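You operate a simulated robot arm through the tools that you are given. There is no shell and no other tool. Be economical: measure what you need, move in short steps, check, and stop when the job is done.

You are at the controls of a simulated two-armed robot. One attempt, no reset.

Task
On the long counter, fold the teal towel in half, so that its two long edges meet.

The check looks at the end state, three seconds after you hand in, the way a careful person would. Anything else that was tipped, shoved, dropped, spilled or broken makes it a failure. Flat cloth is picked up by pressing the open fingertips on it (5 to 10 N) and closing them slowly along it; thin cloth reads only 2 to 8 mm in the jaws.

Robot
Two 6-joint arms with two-finger parallel grippers on one trunk, on a base that drives. Base frame: it is fixed to the floor where the robot stands at the start and does not move with it; the origin is under the middle of the robot, x ahead of it, y to its left, z up; the surface under the hand at the start is at about z = 830. Readings come in mm, degrees, newtons and seconds.
The left shoulder is at the start at [280, 185, 1005], the right one opposite. With the tool pointing down near the work surface each hand reaches from about 560 to 940 mm from the robot's upright axis, wherever it stands, measured 20 degrees to its own side. Places, roughly: long counter [600, -1600, 800]. Payload 1.57 kg a hand.
Tool frame (each hand has its own): the origin (TCP) lies between the finger pads and is the grasp point; the fingertips stand 30 mm ahead of it; z points along the fingers, y is the line along which they close. Largest opening 80 mm; finger width 17, thickness 12; the body of the gripper, 40 by 82 mm, starts 80 mm behind the TCP.
Orientation is that of the tool frame in the base frame, as a unit quaternion [x, y, z, w]. With the fingers straight down and closing along the base's y, the tool's x points along the base's -x, its y along +y and its z along -z.

Tools
- The arms move only by the tool step_arm. It takes "left_rows", "right_rows" or both (then of equal length, played together; a hand with none holds still); each is a list that holds one entry, the list of rows, each a list of 7 numbers: the shift along the tool's x, y, z in mm, then the turn, a rotation vector about the tool's x, y, z in degrees, then the finger opening in mm, from 0 to 80. In form: [[[x, y, z, wx, wy, wz, fingers], ...]]. A call has 1 to 10 rows; each row shifts and turns the commanded pose from where the row before left it, along the tool's axes as they then stand. Each row takes 0.2 s and may step no farther than 50 mm and 8.6 degrees from the row before; otherwise, or with a gripper value out of range, the whole call is refused. Where a pose cannot be reached the arm comes as near as it can. A force on the tool above 40 N (or 10 N above the force at the start of the call, whichever is more), or a blocked arm, ends the call early, and 0.2 s more pass. Each finger travels about 153 mm/s and halts on what it meets, pressing with about 42 N; the grip force reading is that of the motor and also rises with nothing between the fingers. The clock runs only during rows and for 0.2 s after the last one: add rows that do not move to give the fingers time. It gives the time, the measured TCP pose, the force on the tool (base axes), the opening and the grip force at its end, in the units of the frame above (readings bear some noise), with the torque about the TCP (base axes, N m) and any sound that the robot's microphone picked up, and new pictures: "show" is both (left out), scene, wrist or none (wrist: the cameras of the hands that moved).
- Cameras (640 x 400 px; columns grow to the right, rows downward): "scene" is now at [229.5, 29, 1439.6]; the picture's right is [0.38, -0.92, 0.00], its down [-0.74, -0.31, -0.60] and it looks along [0.55, 0.23, -0.80] (base axes); focal length 265 px, centre (320, 200). "left" rides on the left gripper at [72, 7, -122] in its tool frame; the picture's right is [-0.09, 1.00, 0.00], its down [-0.84, -0.08, -0.54] and it looks along [-0.54, -0.05, 0.84] (tool axes); focal length 238 px, centre (320, 200). "right" rides on the right gripper at [72, -7, -122] in its tool frame; the picture's right is [0.09, 1.00, 0.00], its down [-0.84, 0.08, -0.54] and it looks along [-0.54, 0.05, 0.84] (tool axes); focal length 238 px, centre (320, 200). There is no depth. A picture from a camera that has moved, and an enlarged one, comes with that camera's place and axes in the base frame and with its lens.
- move_column(by): slides the trunk up (or, below 0, down) by that many mm; the arms and the scene camera ride with it, the base frame stays. It gives what a move gives, with no picture.
- steer(legs): drives the robot by 1 to 6 legs, each [ahead, turn to the left] in mm and degrees, along the robot's own axes; the way and the turn of a leg run together, so that a leg with both is an arc; at most 1500 mm and 180 degrees a leg. The arms and the cameras ride along, it lands a little off, and it stops where it bumps. It gives what a move gives, and a new picture of the scene camera.
- aim_head(pan, tilt): turns the head with the scene camera to pan (to the left, within 86 degrees either way) and tilt (down, from -29 to 69), counted from straight ahead of the robot. It gives what a move gives, and a new picture of the scene camera.
- enlarge(camera, box): a new picture of the part [left, top, right, bottom] of that camera's present view, enlarged. It takes no simulated time.
- finish_job(): hands the job in; it is judged then, once.

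Work in short steps. Places have to be worked out from the pictures, the camera data and where the tool is seen: move nearer, look again, correct. Check each grasp and each placing, and mend what went wrong. You have 120 turns and 260 pictures in all, those below and enlarged ones among them. Open the grippers and draw the arms clear of the work before you hand the job in, unless the task says otherwise; then end with one line.

The tools are called after "Call:" as a command line: name --argument value ..., lists and objects as JSON in quotes. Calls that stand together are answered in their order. step_arm: Moves the arms, as the interface text tells. Its arguments: {"type":"object","properties":{"left_rows":{"type":"array","items":{"type":"array","items":{"type":"array","items":{"type":"number"}}}},"right_rows":{"type":"array","items":{"type":"array","items":{"type":"array","items":{"type":"number"}}}},"show":{"type":"string","enum":["both","scene","wrist","none"]}},"required":[]} The other tools are called the same way: move_column (by) slides the trunk up or down; steer (legs) drives the base; aim_head (pan, tilt) turns the head that bears the scene camera; enlarge (camera, box) takes an enlarged picture of a part of a camera's view; finish_job () hands the job in.

At the start:

```text
time_s: 0.0
left_eef_pos: [497.3, 351.6, 1147.4]
left_tcp_rot: [0.0, 1.0, 0.0, -0.001]
left_force: [-0.1, 0.3, 0.0]
left_ft_torque: [0.02, 0.0, 0.02]
left_finger_gap: 80.0
left_grasp_force: 0.1
right_eef_pos: [591.5, -141.6, 1017.3]
right_tcp_rot: [-0.001, 1.0, 0.0, 0.001]
right_force: [0.0, 0.1, -0.1]
right_ft_torque: [-0.01, 0.05, 0.02]
right_finger_gap: 79.9
right_grasp_force: 0.1
trunk travel left (down, up): [-700.0, 290.0]
robot x, y, heading: [1.1, -1.1, 0.2]
head pan, tilt: [22.6, 53.2]
```

scene: 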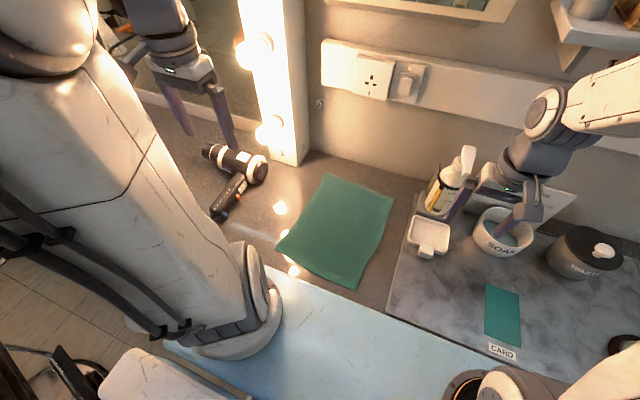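
right: 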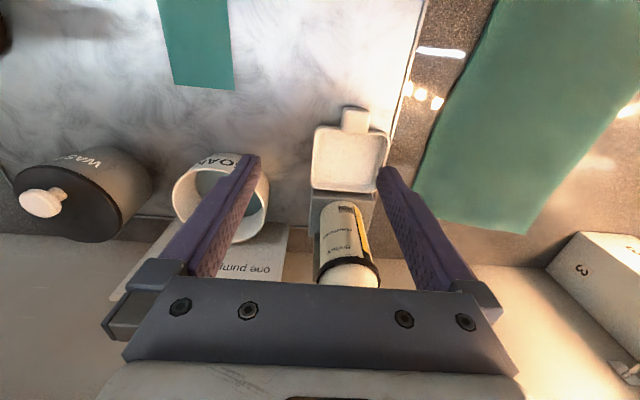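
left: 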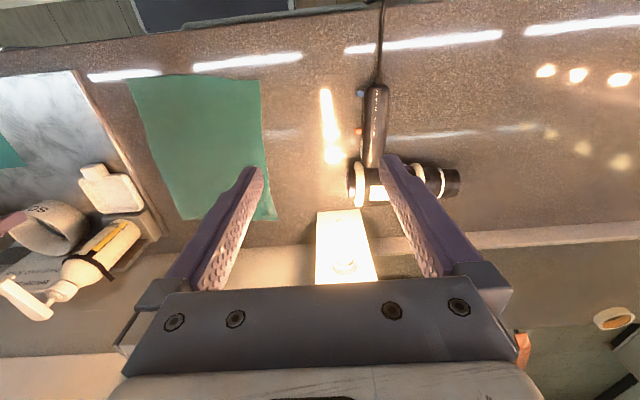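

The cloth here is on the start surface, but the long counter lies to the right at about [600, -1600]. I'll turn the head that way to look.

Call:
aim_head --pan -65 --tilt 30

```text
time_s: 1.6
left_eef_pos: [497.9, 351.2, 1146.8]
left_tcp_rot: [0.0, 1.0, 0.0, -0.001]
left_force: [0.0, -0.4, 0.2]
left_ft_torque: [-0.01, 0.01, -0.06]
left_finger_gap: 80.1
left_grasp_force: 0.1
right_eef_pos: [590.8, -142.2, 1016.1]
right_tcp_rot: [0.0, 1.0, 0.0, 0.0]
right_force: [0.3, -0.4, 0.9]
right_ft_torque: [0.01, 0.04, 0.0]
right_finger_gap: 80.2
right_grasp_force: 0.0
trunk travel left (down, up): [-700.0, 290.0]
robot x, y, heading: [-0.6, 1.5, 0.0]
head pan, tilt: [-65.0, 30.0]
camera scene: at [199.5, -81.3, 1473.3], right [-0.91, -0.42, 0.0], down [-0.21, 0.45, -0.87], along [0.37, -0.78, -0.5], focal length 265 px, centre (320, 200)
```

scene: 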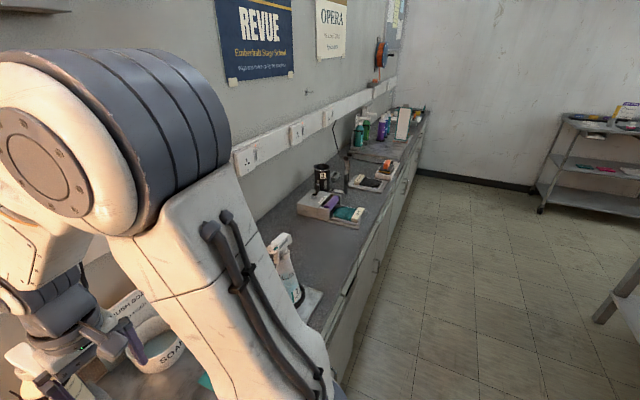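

The counter runs to the right along the wall. I'll enlarge it to find towels.

Call:
enlarge --camera "scene" --box '[230, 80, 470, 330]'

Call:
enlarge --camera "scene" --box '[330, 90, 440, 200]'

```text
1.60 times, centred on (350, 205) of scene
camera zoom: at [199.5, -81.3, 1473.3], right [-0.91, -0.42, 0.0], down [-0.21, 0.45, -0.87], along [0.37, -0.78, -0.5], focal length 424 px, centre (272, 192)
```

zoom: 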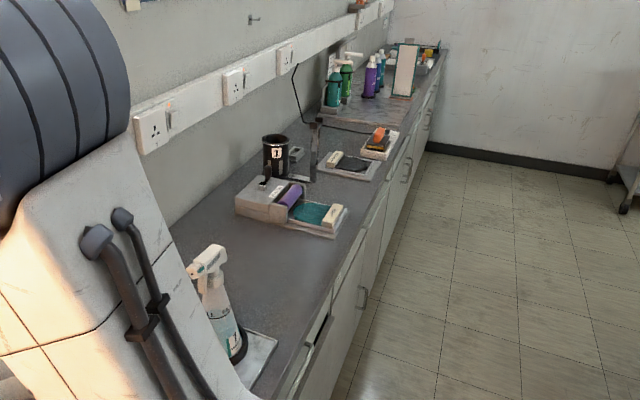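

```text
3.64 times, centred on (385, 145) of scene
camera zoom: at [199.5, -81.3, 1473.3], right [-0.91, -0.42, 0.0], down [-0.21, 0.45, -0.87], along [0.37, -0.78, -0.5], focal length 964 px, centre (84, 400)
```

zoom: 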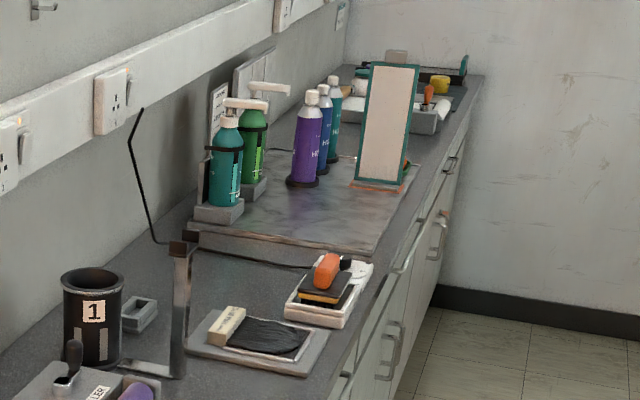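

No cloth is on the far part, so the teal towel at the start, roughly x 455–780, y 15–255, long edges along x, is the target. I plan to stand to its right with heading about 40°, so left hand takes the near end and right hand the far end of its left edge. I raise the trunk first to clear the items and look at the towel.

Call:
move_column --by 150

Call:
aim_head --pan 20 --tilt 45

```text
time_s: 3.4
left_eef_pos: [498.9, 351.8, 1297.6]
left_tcp_rot: [0.001, 1.0, 0.0, 0.0]
left_force: [0.2, 0.6, -1.3]
left_ft_torque: [0.01, -0.03, 0.0]
left_finger_gap: 80.1
left_grasp_force: 0.0
right_eef_pos: [592.0, -141.9, 1166.9]
right_tcp_rot: [0.0, 1.0, 0.0, 0.0]
right_force: [0.7, -0.6, -0.5]
right_ft_torque: [-0.01, 0.03, -0.02]
right_finger_gap: 79.8
right_grasp_force: 0.0
trunk travel left (down, up): [-850.0, 140.0]
robot x, y, heading: [-3.1, -1.9, 0.1]
head pan, tilt: [-65.0, 30.0]
```

```text
time_s: 5.0
left_eef_pos: [497.9, 352.5, 1298.0]
left_tcp_rot: [0.0, 1.0, -0.001, 0.0]
left_force: [-0.4, 0.0, -0.4]
left_ft_torque: [0.0, 0.02, -0.04]
left_finger_gap: 80.2
left_grasp_force: 0.1
right_eef_pos: [592.0, -141.3, 1167.2]
right_tcp_rot: [0.0, 1.0, 0.0, -0.001]
right_force: [0.5, 0.5, 0.5]
right_ft_torque: [-0.01, 0.05, -0.01]
right_finger_gap: 80.1
right_grasp_force: 0.0
trunk travel left (down, up): [-850.0, 140.0]
robot x, y, heading: [-1.5, -2.0, -0.3]
head pan, tilt: [20.0, 45.0]
camera scene: at [237.6, 28.4, 1600.7], right [0.34, -0.94, 0.0], down [-0.66, -0.24, -0.71], along [0.66, 0.24, -0.71], focal length 265 px, centre (320, 200)
```

scene: 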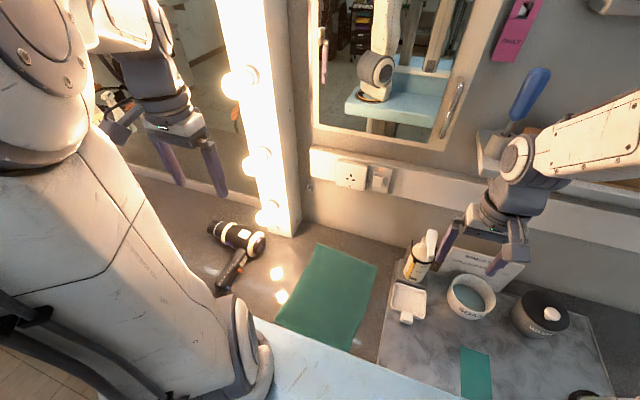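

A light blue thing in front of the robot may be its own base. I look straight down to understand it before driving.

Call:
aim_head --pan 0 --tilt 69

Call:
aim_head --pan -40 --tilt 55

```text
time_s: 5.8
left_eef_pos: [497.1, 352.0, 1297.3]
left_tcp_rot: [0.0, 1.0, 0.0, 0.0]
left_force: [-0.4, 0.2, 0.5]
left_ft_torque: [0.0, -0.02, 0.0]
left_finger_gap: 80.0
left_grasp_force: 0.1
right_eef_pos: [592.3, -141.0, 1167.6]
right_tcp_rot: [0.0, 1.0, 0.0, 0.0]
right_force: [0.4, -1.0, 0.2]
right_ft_torque: [0.04, -0.03, -0.02]
right_finger_gap: 79.9
right_grasp_force: 0.1
trunk travel left (down, up): [-850.0, 140.0]
robot x, y, heading: [-1.8, 1.8, -0.1]
head pan, tilt: [0.0, 68.8]
camera scene: at [217.2, 0.7, 1571.9], right [0.0, -1.0, 0.0], down [-0.93, 0.0, -0.36], along [0.36, 0.0, -0.93], focal length 265 px, centre (320, 200)
```

scene: 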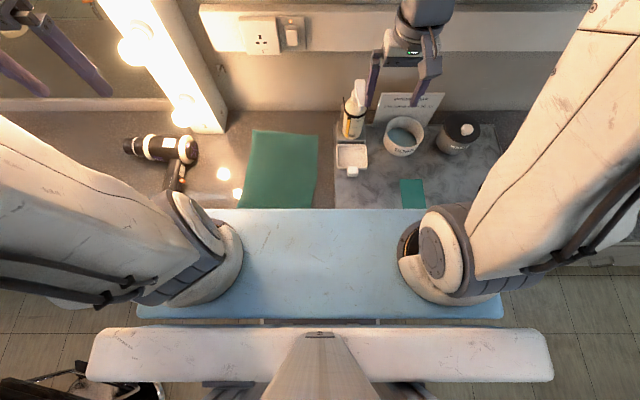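

```text
time_s: 6.9
left_eef_pos: [498.2, 350.5, 1298.2]
left_tcp_rot: [0.0, 1.0, 0.0, -0.001]
left_force: [-0.8, 0.2, -0.2]
left_ft_torque: [-0.03, 0.0, -0.01]
left_finger_gap: 80.0
left_grasp_force: 0.0
right_eef_pos: [591.9, -141.6, 1168.0]
right_tcp_rot: [0.0, 1.0, 0.0, 0.0]
right_force: [-0.1, 0.1, -0.3]
right_ft_torque: [0.02, 0.01, 0.0]
right_finger_gap: 80.0
right_grasp_force: 0.0
trunk travel left (down, up): [-850.0, 140.0]
robot x, y, heading: [3.7, 2.7, -0.1]
head pan, tilt: [-40.0, 55.0]
camera scene: at [216.5, -45.7, 1587.3], right [-0.64, -0.77, 0.0], down [-0.63, 0.53, -0.57], along [0.44, -0.37, -0.82], focal length 265 px, centre (320, 200)
```

scene: 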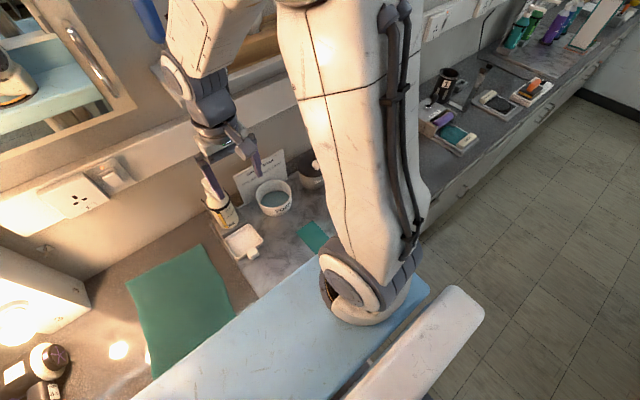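

The blue part is the shoulder plate, riding high. Now I drive: turn right 68°, ahead about 310 mm, turn back left 108° – ending near (117, -289) at heading 40°.

Call:
steer --legs '[[0, -68], [310, 0], [0, 108]]'

Call:
aim_head --pan 0 --tilt 60

```text
time_s: 9.2
left_eef_pos: [588.2, -28.3, 1298.0]
left_tcp_rot: [0.335, 0.942, -0.001, 0.001]
left_force: [0.1, 0.5, -0.1]
left_ft_torque: [-0.08, 0.05, 0.01]
left_finger_gap: 80.2
left_grasp_force: 0.1
right_eef_pos: [348.2, -470.2, 1167.0]
right_tcp_rot: [0.336, 0.942, -0.001, 0.0]
right_force: [0.3, 0.6, -0.5]
right_ft_torque: [-0.08, 0.07, -0.01]
right_finger_gap: 80.1
right_grasp_force: 0.0
trunk travel left (down, up): [-850.0, 140.0]
robot x, y, heading: [-19.6, 11.2, -34.7]
head pan, tilt: [-40.0, 55.0]
stopped in leg 1: the robot was blocked; the commanded pose is now the measured one
camera scene: at [131.9, -147.6, 1587.3], right [-0.96, -0.27, 0.0], down [-0.22, 0.79, -0.57], along [0.15, -0.55, -0.82], focal length 265 px, centre (320, 200)
```

scene: 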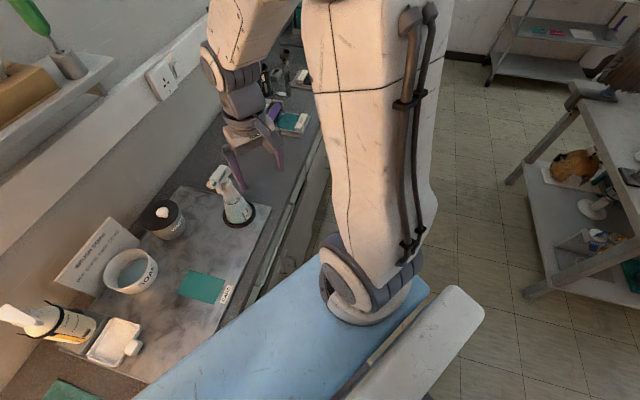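

```text
time_s: 10.2
left_eef_pos: [588.1, -30.7, 1297.8]
left_tcp_rot: [0.334, 0.943, 0.001, 0.001]
left_force: [-0.3, -1.2, 1.2]
left_ft_torque: [0.01, 0.01, 0.0]
left_finger_gap: 79.7
left_grasp_force: 0.0
right_eef_pos: [348.2, -471.4, 1167.8]
right_tcp_rot: [0.337, 0.942, 0.0, 0.0]
right_force: [-0.1, -0.1, -0.7]
right_ft_torque: [-0.01, 0.0, 0.03]
right_finger_gap: 80.1
right_grasp_force: 0.2
trunk travel left (down, up): [-850.0, 140.0]
robot x, y, heading: [-22.9, 13.0, -34.2]
head pan, tilt: [0.0, 60.0]
camera scene: at [166.4, -117.2, 1581.3], right [-0.57, -0.82, 0.0], down [-0.71, 0.49, -0.5], along [0.41, -0.28, -0.87], focal length 265 px, centre (320, 200)
```

scene: 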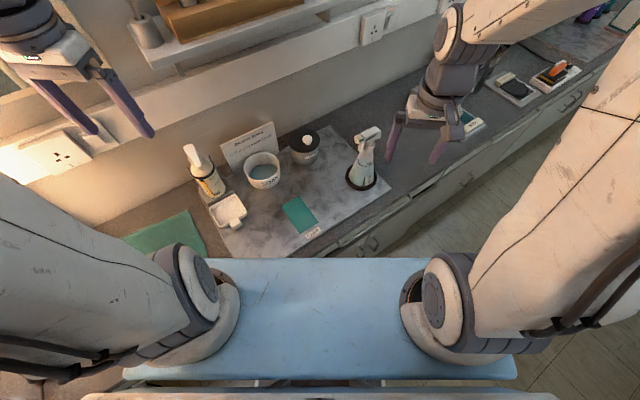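

The base corner met the cabinet at about 34°, so I need to back off, turn where there is room, then approach with a milder heading (20°), aiming for about (0, -140).

Call:
steer --legs '[[-120, 0], [0, -60], [272, 0], [0, 114], [120, 0]]'

Call:
aim_head --pan 5 --tilt 60

```text
time_s: 21.4
left_eef_pos: [351.7, 320.0, 1297.6]
left_tcp_rot: [-0.132, 0.991, 0.0, 0.0]
left_force: [-0.7, 0.5, 0.6]
left_ft_torque: [0.0, 0.0, 0.0]
left_finger_gap: 80.0
left_grasp_force: 0.1
right_eef_pos: [571.4, -133.6, 1166.1]
right_tcp_rot: [-0.132, 0.991, 0.0, 0.0]
right_force: [0.2, -0.2, -0.8]
right_ft_torque: [-0.03, 0.04, 0.01]
right_finger_gap: 79.8
right_grasp_force: 0.0
trunk travel left (down, up): [-850.0, 140.0]
robot x, y, heading: [-37.8, -151.5, 20.1]
head pan, tilt: [0.0, 60.0]
stopped in leg 5: the robot was blocked; the commanded pose is now the measured one
camera scene: at [177.3, -72.6, 1581.1], right [0.34, -0.94, 0.0], down [-0.81, -0.3, -0.5], along [0.47, 0.17, -0.87], focal length 265 px, centre (320, 200)
```

scene: 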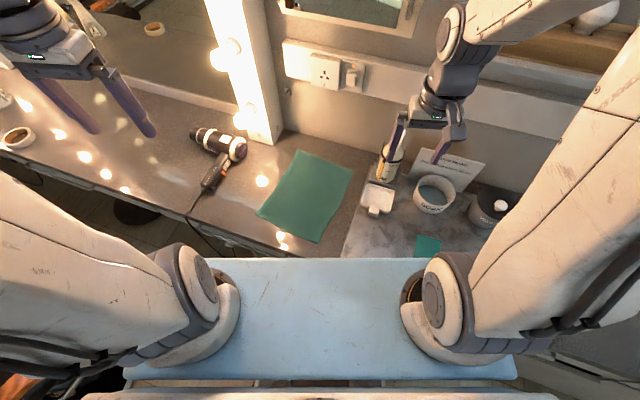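

```text
time_s: 22.0
left_eef_pos: [351.5, 318.9, 1297.5]
left_tcp_rot: [-0.131, 0.991, 0.0, -0.001]
left_force: [-1.1, 0.2, -0.4]
left_ft_torque: [0.01, 0.03, 0.0]
left_finger_gap: 79.9
left_grasp_force: 0.0
right_eef_pos: [568.7, -132.9, 1166.1]
right_tcp_rot: [-0.131, 0.991, 0.001, 0.0]
right_force: [0.5, 0.1, -0.5]
right_ft_torque: [-0.01, -0.03, 0.01]
right_finger_gap: 79.8
right_grasp_force: 0.0
trunk travel left (down, up): [-850.0, 140.0]
robot x, y, heading: [-38.3, -150.6, 20.1]
head pan, tilt: [5.0, 60.0]
camera scene: at [174.5, -67.4, 1581.2], right [0.42, -0.91, 0.0], down [-0.78, -0.37, -0.5], along [0.45, 0.21, -0.87], focal length 265 px, centre (320, 200)
```

scene: 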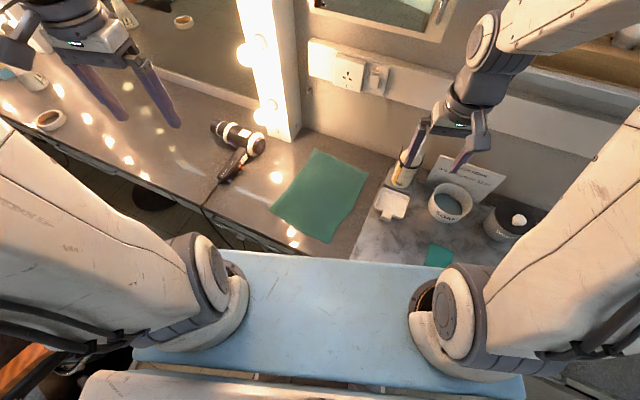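

Standing at (-38, -151) heading 20°, the whole towel is visible and probably within reach. I'll enlarge it to measure the corners.

Call:
enlarge --camera "scene" --box '[240, 130, 440, 255]'

```text
3.20 times, centred on (340, 192) of scene
camera zoom: at [174.5, -67.4, 1581.2], right [0.42, -0.91, 0.0], down [-0.78, -0.37, -0.5], along [0.45, 0.21, -0.87], focal length 848 px, centre (256, 224)
```

zoom: 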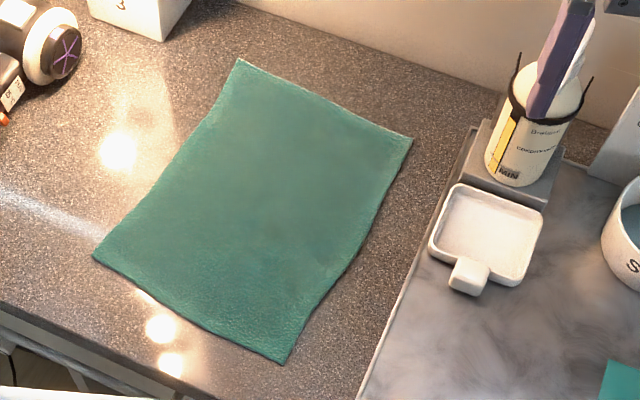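

Corners at about A(778,241), B(760,11), C(452,33), D(474,260): a 305×230 towel turned about -4°. Right hand's reach to the far-left part is marginal, so I shift the robot about 50 mm to the left.

Call:
steer --legs '[[-160, 0], [0, 20], [150, 0], [0, -20], [30, 0]]'

Call:
move_column --by -120

```text
time_s: 27.0
left_eef_pos: [352.5, 365.1, 1297.9]
left_tcp_rot: [-0.126, 0.992, 0.001, 0.0]
left_force: [-0.6, -0.4, -0.3]
left_ft_torque: [0.03, -0.01, -0.03]
left_finger_gap: 79.8
left_grasp_force: 0.0
right_eef_pos: [565.5, -90.1, 1166.6]
right_tcp_rot: [-0.126, 0.992, 0.0, 0.0]
right_force: [-0.3, 0.0, 0.8]
right_ft_torque: [0.01, 0.02, -0.01]
right_finger_gap: 80.0
right_grasp_force: 0.0
trunk travel left (down, up): [-850.0, 140.0]
robot x, y, heading: [-42.8, -101.1, 19.3]
head pan, tilt: [5.0, 60.0]
camera scene: at [170.6, -19.0, 1581.3], right [0.41, -0.91, 0.0], down [-0.79, -0.36, -0.5], along [0.46, 0.21, -0.87], focal length 265 px, centre (320, 200)
```

scene: 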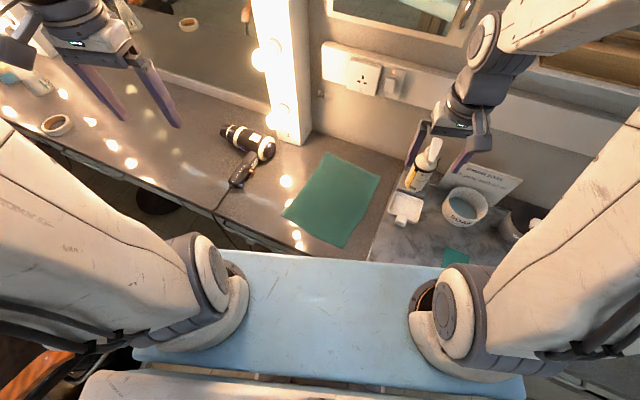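

```text
time_s: 28.5
left_eef_pos: [354.0, 365.5, 1177.9]
left_tcp_rot: [-0.127, 0.992, 0.0, -0.001]
left_force: [1.2, 0.0, 0.7]
left_ft_torque: [0.01, 0.0, -0.06]
left_finger_gap: 80.0
left_grasp_force: 0.1
right_eef_pos: [565.6, -89.9, 1046.8]
right_tcp_rot: [-0.125, 0.992, 0.001, 0.0]
right_force: [-0.1, -0.2, -0.3]
right_ft_torque: [0.01, -0.01, -0.01]
right_finger_gap: 79.8
right_grasp_force: 0.0
trunk travel left (down, up): [-730.0, 260.0]
robot x, y, heading: [-42.5, -100.7, 19.4]
head pan, tilt: [5.0, 60.0]
```

The robot is at (-42, -101), heading 19°. I bring both open hands above the left edge of the towel: left to about (524, 242), right to about (705, 230), and square the jaws to the towel's short direction.

Call:
step_arm --left_rows '[[[-16.8, -20.2, 25, 0, 0, 0, 40], [-16.8, -20.2, 25, 0, 0, 0, 40], [-16.8, -20.2, 25, 0, 0, 0, 40], [-16.8, -20.2, 25, 0, 0, 0, 40], [-16.8, -20.2, 25, 0, 0, 0, 40], [-16.8, -20.2, 25, 0, 0, 0, 40], [-16.8, -20.2, 25, 0, 0, 0, 40], [-16.8, -20.2, 25, 0, 0, 0, 40], [0, 0, 0, 0, 0, 5, 40], [0, 0, 0, 0, 0, 5, 40]]]' --right_rows '[[[-26.8, 34.4, 12, 0, 0, 0, 40], [-26.8, 34.4, 12, 0, 0, 0, 40], [-26.8, 34.4, 12, 0, 0, 0, 40], [-26.8, 34.4, 12, 0, 0, 0, 40], [-26.8, 34.4, 12, 0, 0, 0, 40], [-26.8, 34.4, 12, 0, 0, 0, 40], [-26.8, 34.4, 12, 0, 0, 0, 40], [-26.8, 34.4, 12, 0, 0, 0, 40], [0, 0, 0, 0, 0, 5, 40], [0, 0, 0, 0, 0, 5, 40]]]'

```text
time_s: 30.7
left_eef_pos: [523.9, 243.0, 979.1]
left_tcp_rot: [-0.038, 0.999, 0.0, 0.001]
left_force: [0.1, -0.5, -0.4]
left_ft_torque: [-0.02, 0.03, 0.01]
left_finger_gap: 40.1
left_grasp_force: 0.0
right_eef_pos: [705.2, 231.4, 950.5]
right_tcp_rot: [-0.038, 0.999, 0.0, 0.001]
right_force: [-0.5, -0.3, -0.4]
right_ft_torque: [0.0, 0.01, 0.02]
right_finger_gap: 40.0
right_grasp_force: 0.1
trunk travel left (down, up): [-730.0, 260.0]
robot x, y, heading: [-39.6, -99.4, 19.8]
head pan, tilt: [5.0, 60.0]
camera scene: at [171.0, -19.0, 1461.2], right [0.41, -0.91, 0.0], down [-0.79, -0.36, -0.5], along [0.45, 0.21, -0.87], focal length 265 px, centre (320, 200)
camera right: at [633.9, 219.1, 1072.9], right [-0.17, 0.99, 0.0], down [0.83, 0.14, 0.54], along [0.53, 0.09, -0.84], focal length 238 px, centre (320, 200)
camera left: at [450.6, 244.5, 1100.3], right [0.02, 1.0, 0.0], down [0.84, -0.01, 0.54], along [0.54, -0.01, -0.84], focal length 238 px, centre (320, 200)
```

scene: 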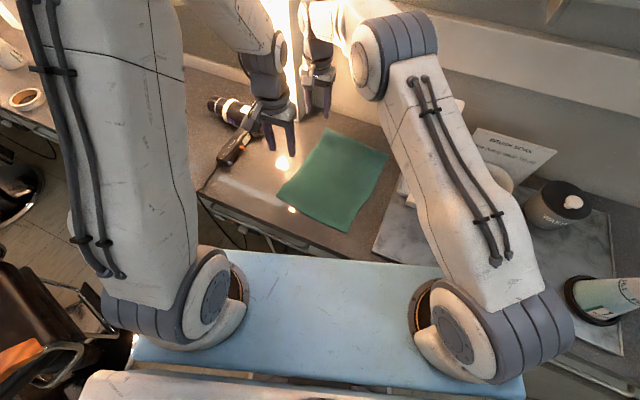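
right: 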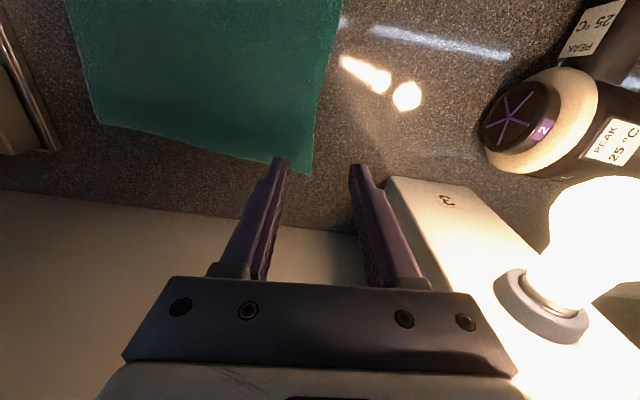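
left: 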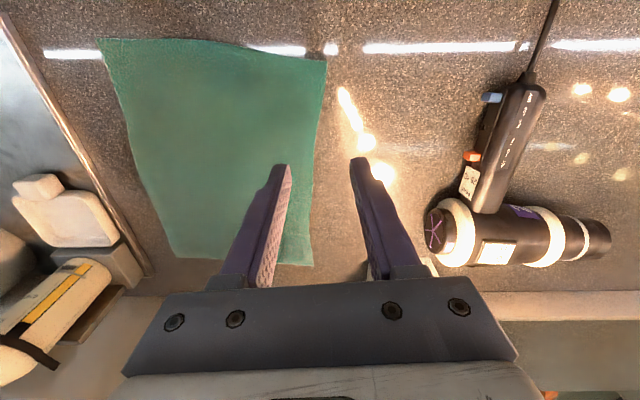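

Comparing both cameras, the surface is at about z 830, giving corners A(753,229), B(735,8), C(441,33), D(462,249). I lower both hands to just above the cloth, centred about 20 mm inside the left edge, with a 24 mm opening.

Call:
step_arm --left_rows '[[[1.4, -18, 20, 0, 0, 0, 24], [0, 0, 40, 0, 0, 0, 24], [0, 0, 36, 0, 0, 0, 24], [0, 0, 0, 0, 0, 0, 24]]]' --right_rows '[[[16.5, -16.7, 15, 0, 0, 0, 24], [0, 0, 30, 0, 0, 0, 24], [0, 0, 22, 0, 0, 0, 24], [0, 0, 0, 0, 0, 0, 24]]]'

```text
time_s: 31.7
left_eef_pos: [524.3, 225.1, 881.1]
left_tcp_rot: [-0.039, 0.999, 0.0, 0.001]
left_force: [0.0, -0.8, 0.2]
left_ft_torque: [0.01, -0.03, 0.03]
left_finger_gap: 23.8
left_grasp_force: 0.1
right_eef_pos: [690.4, 213.4, 883.5]
right_tcp_rot: [-0.038, 0.999, 0.0, 0.0]
right_force: [-0.2, 0.1, -0.1]
right_ft_torque: [-0.02, 0.02, 0.0]
right_finger_gap: 23.9
right_grasp_force: 0.0
trunk travel left (down, up): [-730.0, 260.0]
robot x, y, heading: [-43.8, -102.1, 19.6]
head pan, tilt: [5.0, 60.0]
camera scene: at [171.3, -18.9, 1461.2], right [0.41, -0.91, 0.0], down [-0.79, -0.36, -0.5], along [0.45, 0.21, -0.87], focal length 265 px, centre (320, 200)
camera right: at [618.9, 201.3, 1005.8], right [-0.17, 0.99, 0.0], down [0.83, 0.14, 0.54], along [0.53, 0.09, -0.84], focal length 238 px, centre (320, 200)
camera left: at [451.1, 225.9, 1003.6], right [0.01, 1.0, 0.0], down [0.84, -0.01, 0.54], along [0.54, -0.01, -0.84], focal length 238 px, centre (320, 200)
```

scene: 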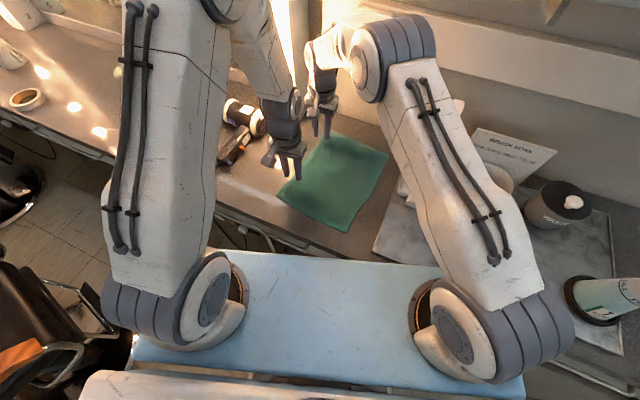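
right: 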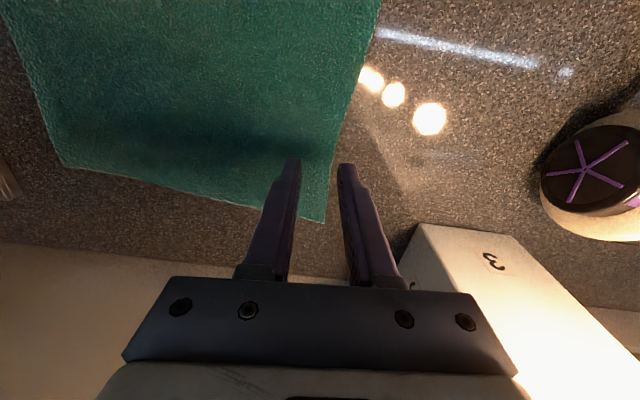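
left: 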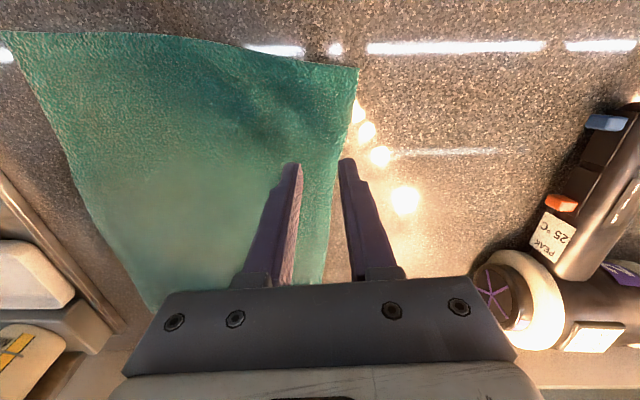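

The edge lies at the outer fingers' inner faces, so I shift 12 mm inward and lower to near contact.

Call:
step_arm --left_rows '[[[0, -12, 0, 0, 0, 0, 24], [0, 0, 10, 0, 0, 0, 24], [0, 0, 6, 0, 0, 0, 24], [0, 0, 2, 0, 0, 0, 24], [0, 0, 0, 0, 0, 0, 24]]]' --right_rows '[[[0, -12, 0, 0, 0, 0, 24], [0, 0, 10, 0, 0, 0, 24], [0, 0, 8, 0, 0, 0, 24], [0, 0, 2, 0, 0, 0, 24], [0, 0, 0, 0, 0, 0, 24]]]' --show "wrist"

```text
time_s: 32.9
left_eef_pos: [525.2, 213.1, 863.0]
left_tcp_rot: [-0.039, 0.999, -0.001, 0.0]
left_force: [-0.5, 0.2, 0.2]
left_ft_torque: [-0.02, -0.03, -0.04]
left_finger_gap: 24.2
left_grasp_force: 0.1
right_eef_pos: [691.3, 200.2, 863.4]
right_tcp_rot: [-0.039, 0.999, 0.0, 0.0]
right_force: [-0.5, 0.5, 0.3]
right_ft_torque: [0.0, 0.02, -0.02]
right_finger_gap: 24.0
right_grasp_force: 0.0
trunk travel left (down, up): [-730.0, 260.0]
robot x, y, heading: [-40.0, -101.0, 19.5]
head pan, tilt: [5.0, 60.0]
camera right: at [619.0, 188.9, 985.2], right [-0.17, 0.99, 0.0], down [0.83, 0.14, 0.54], along [0.53, 0.09, -0.84], focal length 238 px, centre (320, 200)
camera left: at [451.4, 214.1, 985.8], right [0.01, 1.0, 0.0], down [0.84, -0.01, 0.54], along [0.54, -0.01, -0.84], focal length 238 px, centre (320, 200)
```

right: 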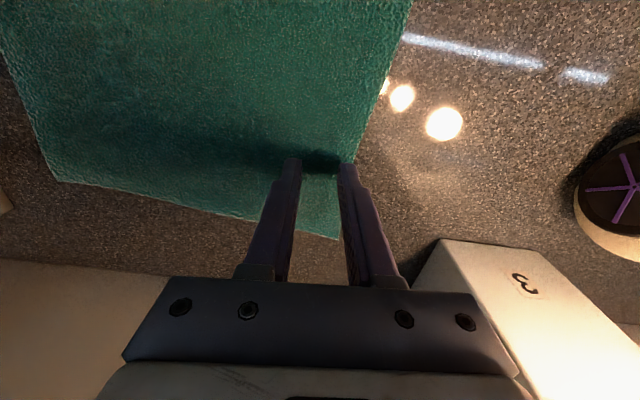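
left: 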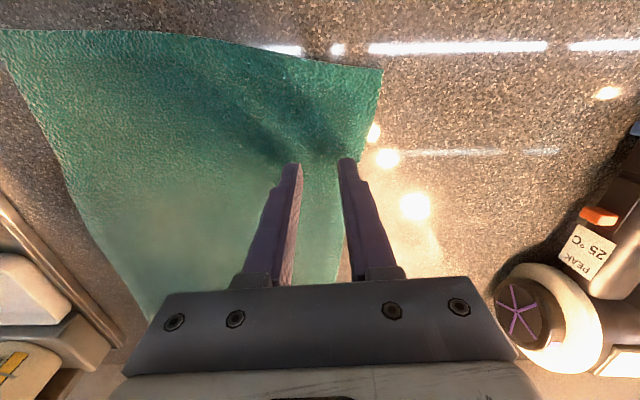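

The fingers now straddle cloth at the edge with no contact force yet. I press down in 1.5 mm steps.

Call:
step_arm --left_rows '[[[0, 0, 1.5, 0, 0, 0, 24], [0, 0, 1.5, 0, 0, 0, 24], [0, 0, 1, 0, 0, 0, 24], [0, 0, 0, 0, 0, 0, 24]]]' --right_rows '[[[0, 0, 1.5, 0, 0, 0, 24], [0, 0, 1.5, 0, 0, 0, 24], [0, 0, 1, 0, 0, 0, 24], [0, 0, 0, 0, 0, 0, 24]]]' --show "none"

```text
time_s: 33.9
left_eef_pos: [524.0, 212.7, 861.8]
left_tcp_rot: [-0.039, 0.999, 0.0, 0.0]
left_force: [0.2, -0.2, 0.6]
left_ft_torque: [-0.02, -0.03, -0.02]
left_finger_gap: 24.1
left_grasp_force: 0.0
right_eef_pos: [690.6, 200.6, 859.2]
right_tcp_rot: [-0.038, 0.999, 0.0, 0.0]
right_force: [-0.5, 0.6, 0.6]
right_ft_torque: [-0.01, -0.01, 0.0]
right_finger_gap: 24.1
right_grasp_force: 0.1
trunk travel left (down, up): [-730.0, 260.0]
robot x, y, heading: [-44.7, -98.5, 19.8]
head pan, tilt: [5.0, 60.0]
```

Still no contact force, so I continue.

Call:
step_arm --left_rows '[[[0, 0, 1, 0, 0, 0, 24], [0, 0, 1, 0, 0, 0, 24], [0, 0, 1, 0, 0, 0, 24], [0, 0, 0, 0, 0, 0, 24]]]' --right_rows '[[[0, 0, 1, 0, 0, 0, 24], [0, 0, 1, 0, 0, 0, 24], [0, 0, 0, 0, 0, 0, 24], [0, 0, 0, 0, 0, 0, 24]]]' --show "none"

```text
time_s: 34.9
left_eef_pos: [525.0, 212.7, 857.6]
left_tcp_rot: [-0.039, 0.999, 0.0, 0.0]
left_force: [0.4, 0.4, 1.3]
left_ft_torque: [-0.03, 0.0, 0.0]
left_finger_gap: 23.8
left_grasp_force: 0.0
right_eef_pos: [690.3, 200.7, 855.9]
right_tcp_rot: [-0.038, 0.999, 0.0, 0.0]
right_force: [0.4, 0.2, 0.7]
right_ft_torque: [0.0, 0.04, 0.01]
right_finger_gap: 24.1
right_grasp_force: 0.0
trunk travel left (down, up): [-730.0, 260.0]
robot x, y, heading: [-41.3, -104.0, 19.6]
head pan, tilt: [5.0, 60.0]
```

Call:
step_arm --left_rows '[[[0, 0, 1, 0, 0, 0, 24], [0, 0, 1, 0, 0, 0, 24], [0, 0, 1, 0, 0, 0, 24], [0, 0, 0, 0, 0, 0, 24]]]' --right_rows '[[[0, 0, 1, 0, 0, 0, 24], [0, 0, 1, 0, 0, 0, 24], [0, 0, 1, 0, 0, 0, 24], [0, 0, 0, 0, 0, 0, 24]]]' --show "wrist"

```text
time_s: 35.9
left_eef_pos: [523.4, 212.0, 853.8]
left_tcp_rot: [-0.04, 0.999, 0.0, 0.001]
left_force: [0.5, 0.1, 1.5]
left_ft_torque: [0.0, -0.04, 0.0]
left_finger_gap: 23.9
left_grasp_force: 0.1
right_eef_pos: [690.0, 200.7, 854.4]
right_tcp_rot: [-0.038, 0.999, 0.001, 0.0]
right_force: [-0.2, -0.2, 1.3]
right_ft_torque: [0.04, 0.03, -0.02]
right_finger_gap: 23.9
right_grasp_force: 0.0
trunk travel left (down, up): [-730.0, 260.0]
robot x, y, heading: [-42.0, -100.1, 19.5]
head pan, tilt: [5.0, 60.0]
camera right: at [619.0, 188.8, 976.4], right [-0.17, 0.99, 0.0], down [0.83, 0.14, 0.54], along [0.53, 0.09, -0.84], focal length 238 px, centre (320, 200)
camera left: at [451.2, 213.8, 976.2], right [0.01, 1.0, 0.0], down [0.84, -0.01, 0.54], along [0.54, -0.01, -0.84], focal length 238 px, centre (320, 200)
```

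right: 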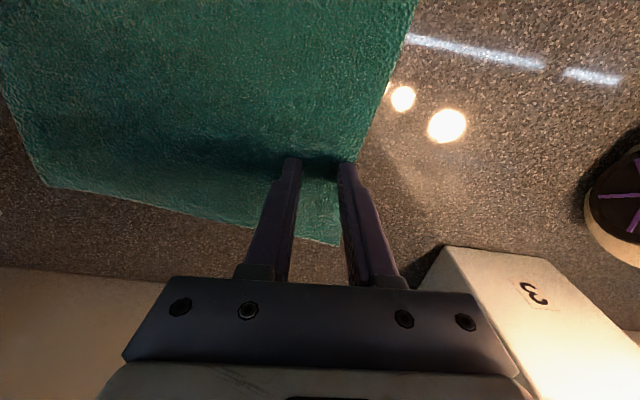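
left: 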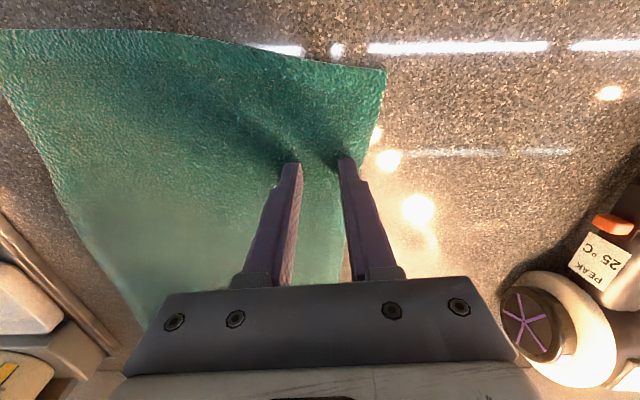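

Force is beginning to rise (about 1.4 N). I keep pressing in 1 mm steps towards 5–10 N.

Call:
step_arm --left_rows '[[[0, 0, 1, 0, 0, 0, 24], [0, 0, 1, 0, 0, 0, 24], [0, 0, 0, 0, 0, 0, 24]]]' --right_rows '[[[0, 0, 1, 0, 0, 0, 24], [0, 0, 1, 0, 0, 0, 24], [0, 0, 0, 0, 0, 0, 24]]]' --show "none"

Call:
step_arm --left_rows '[[[0, 0, 1, 0, 0, 0, 24], [0, 0, 1, 0, 0, 0, 24], [0, 0, 0, 0, 0, 0, 24]]]' --right_rows '[[[0, 0, 1, 0, 0, 0, 24], [0, 0, 1, 0, 0, 0, 24], [0, 0, 0, 0, 0, 0, 24]]]' --show "none"

```text
time_s: 36.7
left_eef_pos: [524.1, 211.8, 852.8]
left_tcp_rot: [-0.04, 0.999, -0.001, 0.001]
left_force: [1.5, 1.0, 11.5]
left_ft_torque: [0.05, -0.05, 0.02]
left_finger_gap: 24.0
left_grasp_force: 0.1
right_eef_pos: [689.6, 201.0, 852.6]
right_tcp_rot: [-0.039, 0.999, 0.0, 0.001]
right_force: [-0.1, 0.1, 6.9]
right_ft_torque: [-0.02, 0.03, 0.0]
right_finger_gap: 23.9
right_grasp_force: 0.1
trunk travel left (down, up): [-730.0, 260.0]
robot x, y, heading: [-42.0, -106.6, 19.4]
head pan, tilt: [5.0, 60.0]
```

```text
time_s: 37.5
left_eef_pos: [524.9, 213.2, 852.4]
left_tcp_rot: [-0.039, 0.999, 0.002, 0.003]
left_force: [0.2, 5.0, 38.6]
left_ft_torque: [0.17, 0.02, 0.0]
left_finger_gap: 23.9
left_grasp_force: 0.0
right_eef_pos: [690.2, 200.7, 853.3]
right_tcp_rot: [-0.038, 0.999, 0.0, 0.001]
right_force: [1.8, 1.7, 12.6]
right_ft_torque: [0.05, -0.05, -0.02]
right_finger_gap: 23.8
right_grasp_force: 0.0
trunk travel left (down, up): [-730.0, 260.0]
robot x, y, heading: [-41.6, -97.9, 19.5]
head pan, tilt: [5.0, 60.0]
```

Left now presses too hard (38 N), so I back it off about 2.3 mm and the right 0.5 mm.

Call:
step_arm --left_rows '[[[0, 0, -2.3, 0, 0, 0, 24], [0, 0, 0, 0, 0, 0, 24]]]' --right_rows '[[[0, 0, -0.4, 0, 0, 0, 24], [0, 0, 0, 0, 0, 0, 24]]]' --show "none"

```text
time_s: 38.1
left_eef_pos: [524.0, 212.2, 853.1]
left_tcp_rot: [-0.04, 0.999, -0.001, -0.001]
left_force: [3.1, 1.7, 13.6]
left_ft_torque: [0.11, -0.12, -0.01]
left_finger_gap: 24.1
left_grasp_force: 0.0
right_eef_pos: [690.3, 200.6, 852.9]
right_tcp_rot: [-0.038, 0.999, 0.0, 0.0]
right_force: [0.1, 0.4, 20.2]
right_ft_torque: [0.01, -0.02, 0.01]
right_finger_gap: 23.9
right_grasp_force: 0.0
trunk travel left (down, up): [-730.0, 260.0]
robot x, y, heading: [-39.5, -101.0, 19.5]
head pan, tilt: [5.0, 60.0]
```

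A little off on both, to get about 8 N.

Call:
step_arm --left_rows '[[[0, 0, -0.5, 0, 0, 0, 24], [0, 0, 0, 0, 0, 0, 24], [0, 0, 0, 0, 0, 0, 24]]]' --right_rows '[[[0, 0, -1.0, 0, 0, 0, 24], [0, 0, 0, 0, 0, 0, 24], [0, 0, 0, 0, 0, 0, 24]]]' --show "none"

```text
time_s: 38.9
left_eef_pos: [524.5, 212.6, 853.2]
left_tcp_rot: [-0.039, 0.999, 0.001, 0.0]
left_force: [1.7, 0.6, 6.5]
left_ft_torque: [-0.02, -0.05, -0.01]
left_finger_gap: 24.0
left_grasp_force: 0.0
right_eef_pos: [690.5, 201.1, 854.0]
right_tcp_rot: [-0.038, 0.999, 0.001, 0.001]
right_force: [2.6, 3.0, 19.4]
right_ft_torque: [0.06, -0.11, 0.04]
right_finger_gap: 23.8
right_grasp_force: 0.2
trunk travel left (down, up): [-730.0, 260.0]
robot x, y, heading: [-44.8, -103.2, 19.6]
head pan, tilt: [5.0, 60.0]
```

Left is at 6.5 N; right still near 19 N, so I ease it by 0.7 mm and then close both slowly.

Call:
step_arm --left_rows '[[[0, 0, 0, 0, 0, 0, 24], [0, 0, 0, 0, 0, 0, 24], [0, 0, 0, 0, 0, 0, 22], [0, 0, 0, 0, 0, 0, 20], [0, 0, 0, 0, 0, 0, 18], [0, 0, 0, 0, 0, 0, 16], [0, 0, 0, 0, 0, 0, 14], [0, 0, 0, 0, 0, 0, 12]]]' --right_rows '[[[0, 0, -0.7, 0, 0, 0, 24], [0, 0, 0, 0, 0, 0, 24], [0, 0, 0, 0, 0, 0, 22], [0, 0, 0, 0, 0, 0, 20], [0, 0, 0, 0, 0, 0, 18], [0, 0, 0, 0, 0, 0, 16], [0, 0, 0, 0, 0, 0, 14], [0, 0, 0, 0, 0, 0, 12]]]' --show "wrist"

```text
time_s: 40.7
left_eef_pos: [524.9, 212.5, 853.1]
left_tcp_rot: [-0.039, 0.999, 0.0, 0.001]
left_force: [0.1, -0.5, 5.3]
left_ft_torque: [0.0, -0.02, -0.02]
left_finger_gap: 11.9
left_grasp_force: 0.0
right_eef_pos: [690.8, 199.6, 853.0]
right_tcp_rot: [-0.038, 0.999, 0.0, 0.001]
right_force: [-1.5, 0.3, 10.9]
right_ft_torque: [0.0, 0.02, 0.01]
right_finger_gap: 10.8
right_grasp_force: 0.0
trunk travel left (down, up): [-730.0, 260.0]
robot x, y, heading: [-43.5, -102.6, 19.4]
head pan, tilt: [5.0, 60.0]
camera right: at [618.4, 188.4, 975.1], right [-0.17, 0.99, 0.0], down [0.83, 0.14, 0.54], along [0.53, 0.09, -0.84], focal length 238 px, centre (320, 200)
camera left: at [451.5, 213.4, 975.6], right [0.01, 1.0, 0.0], down [0.84, -0.01, 0.54], along [0.54, -0.01, -0.84], focal length 238 px, centre (320, 200)
```

right: 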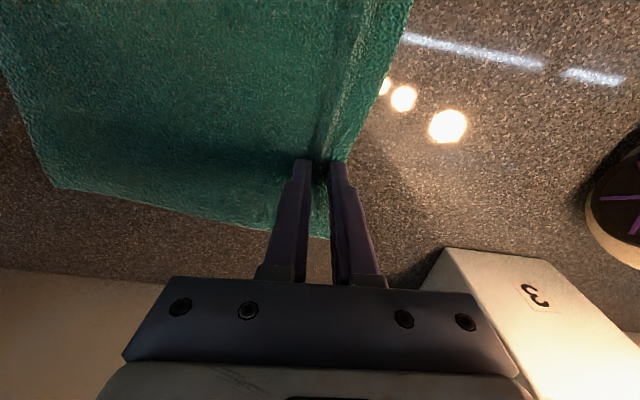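
left: 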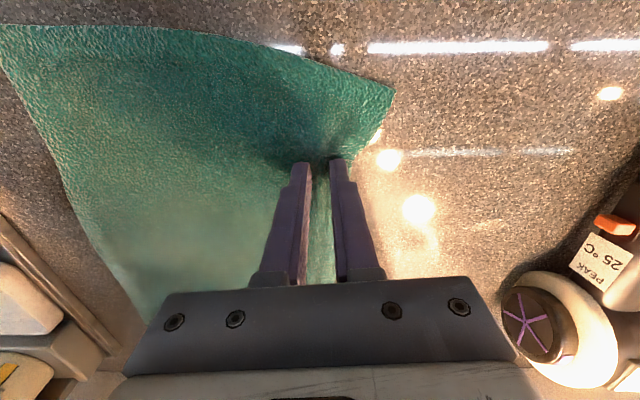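

A ridge is forming along the edge in both jaws. I close the rest slowly.

Call:
step_arm --left_rows '[[[0, 0, 0, 0, 0, 0, 10], [0, 0, 0, 0, 0, 0, 8], [0, 0, 0, 0, 0, 0, 6], [0, 0, 0, 0, 0, 0, 4], [0, 0, 0, 0, 0, 0, 2], [0, 0, 0, 0, 0, 0, 0], [0, 0, 0, 0, 0, 0, 0], [0, 0, 0, 0, 0, 0, 0]]]' --right_rows '[[[0, 0, 0, 0, 0, 0, 10], [0, 0, 0, 0, 0, 0, 8], [0, 0, 0, 0, 0, 0, 6], [0, 0, 0, 0, 0, 0, 4], [0, 0, 0, 0, 0, 0, 2], [0, 0, 0, 0, 0, 0, 0], [0, 0, 0, 0, 0, 0, 0], [0, 0, 0, 0, 0, 0, 0]]]' --show "wrist"

```text
time_s: 42.5
left_eef_pos: [525.1, 212.4, 854.0]
left_tcp_rot: [-0.039, 0.999, 0.001, 0.001]
left_force: [0.9, 0.0, 4.4]
left_ft_torque: [0.03, 0.0, -0.01]
left_finger_gap: 4.1
left_grasp_force: 24.5
right_eef_pos: [689.3, 200.4, 853.9]
right_tcp_rot: [-0.038, 0.999, 0.0, 0.0]
right_force: [-1.5, -0.7, 9.8]
right_ft_torque: [-0.03, 0.01, 0.01]
right_finger_gap: 3.7
right_grasp_force: 24.6
trunk travel left (down, up): [-730.0, 260.0]
robot x, y, heading: [-37.3, -100.8, 19.4]
head pan, tilt: [5.0, 60.0]
camera right: at [618.5, 188.3, 975.2], right [-0.17, 0.99, 0.0], down [0.83, 0.14, 0.54], along [0.53, 0.09, -0.84], focal length 238 px, centre (320, 200)
camera left: at [451.6, 213.3, 975.6], right [0.01, 1.0, 0.0], down [0.84, -0.01, 0.54], along [0.54, -0.01, -0.84], focal length 238 px, centre (320, 200)
```

right: 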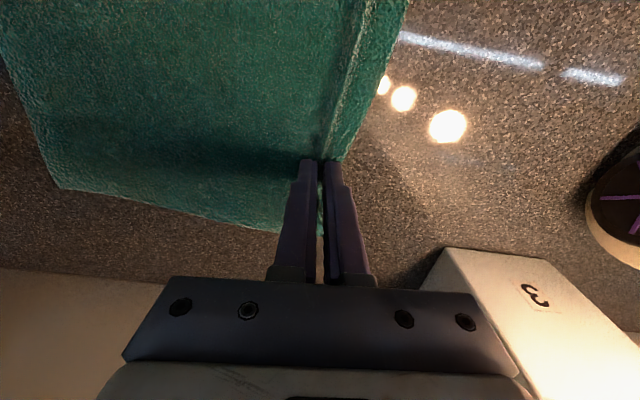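
left: 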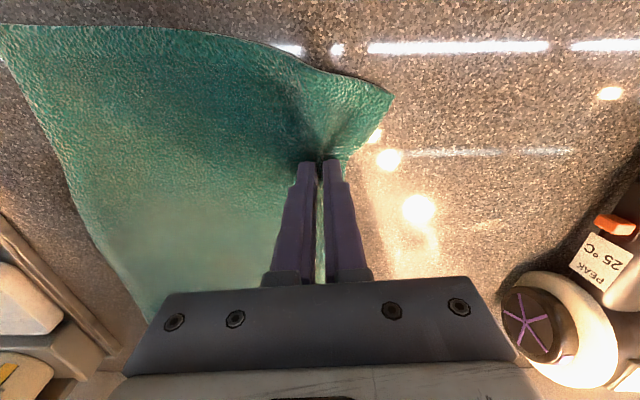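

Both jaws hold cloth (about 4 mm, 24 N). I carry both hands together in an arc around the centre line; first the lifting half.

Call:
step_arm --left_rows '[[[0.2, -1, -10.9, 0, 0, 0, 0], [0.5, -3.1, -10.7, 0, 0, 0, 0], [0.8, -4.9, -10.2, 0, 0, 0, 0], [1, -6.7, -9.4, 0, 0, 0, 0], [1.3, -8.4, -8.3, 0, 0, 0, 0], [1.5, -9.8, -7.1, 0, 0, 0, 0], [1.7, -11, -5.7, 0, 0, 0, 0], [1.9, -12, -4.2, 0, 0, 0, 0], [2, -12.6, -2.6, 0, 0, 0, 0], [2, -12.8, -0.8, 0, 0, 0, 0]]]' --right_rows '[[[0.2, -1, -10.9, 0, 0, 0, 0], [0.5, -3.1, -10.7, 0, 0, 0, 0], [0.8, -4.9, -10.2, 0, 0, 0, 0], [1, -6.7, -9.4, 0, 0, 0, 0], [1.3, -8.4, -8.3, 0, 0, 0, 0], [1.5, -9.8, -7.1, 0, 0, 0, 0], [1.7, -11, -5.7, 0, 0, 0, 0], [1.9, -12, -4.2, 0, 0, 0, 0], [2, -12.6, -2.6, 0, 0, 0, 0], [2, -12.8, -0.8, 0, 0, 0, 0]]]'

```text
time_s: 44.7
left_eef_pos: [519.0, 128.8, 922.2]
left_tcp_rot: [-0.039, 0.999, 0.0, 0.0]
left_force: [0.5, 0.1, 0.7]
left_ft_torque: [-0.01, -0.07, 0.0]
left_finger_gap: 4.0
left_grasp_force: 24.7
right_eef_pos: [684.6, 117.9, 923.2]
right_tcp_rot: [-0.039, 0.999, 0.0, -0.001]
right_force: [-2.2, -0.4, -0.8]
right_ft_torque: [-0.03, 0.07, 0.0]
right_finger_gap: 3.5
right_grasp_force: 24.2
trunk travel left (down, up): [-730.0, 260.0]
robot x, y, heading: [-42.2, -101.4, 19.5]
head pan, tilt: [5.0, 60.0]
camera scene: at [170.9, -18.9, 1461.2], right [0.42, -0.91, 0.0], down [-0.79, -0.36, -0.5], along [0.45, 0.21, -0.87], focal length 265 px, centre (320, 200)
camera right: at [613.0, 106.1, 1044.4], right [-0.17, 0.99, 0.0], down [0.83, 0.14, 0.54], along [0.53, 0.09, -0.84], focal length 238 px, centre (320, 200)
camera left: at [445.1, 130.6, 1045.0], right [0.01, 1.0, 0.0], down [0.84, -0.01, 0.54], along [0.54, -0.01, -0.84], focal length 238 px, centre (320, 200)
```

scene: 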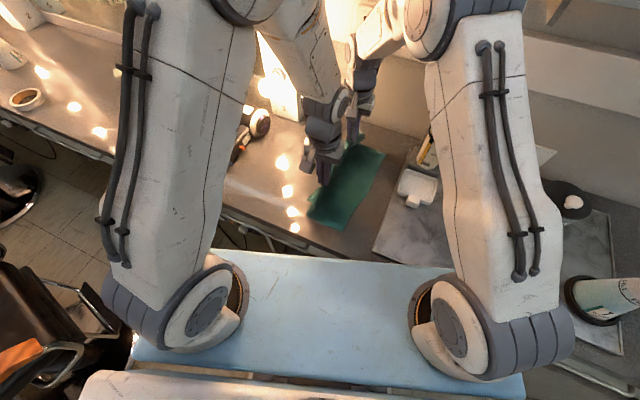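
right: 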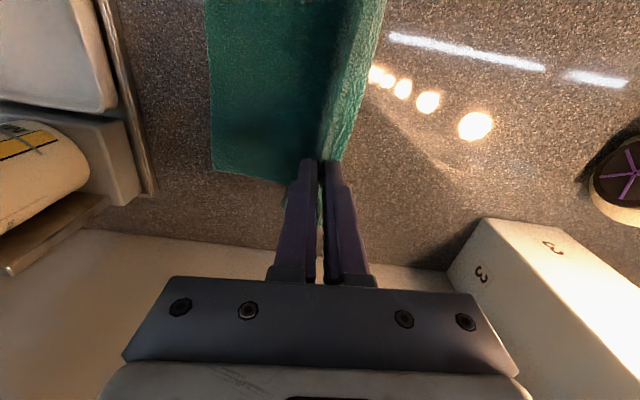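
left: 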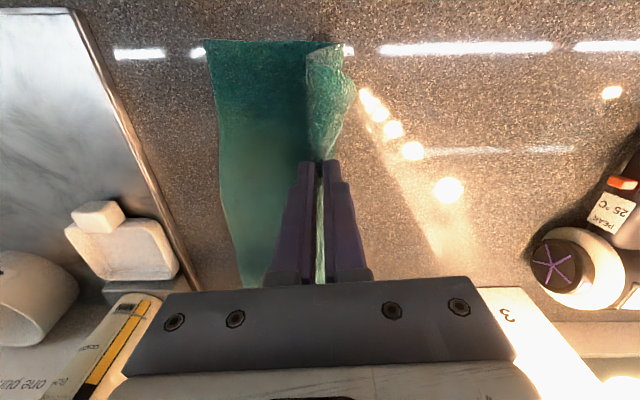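

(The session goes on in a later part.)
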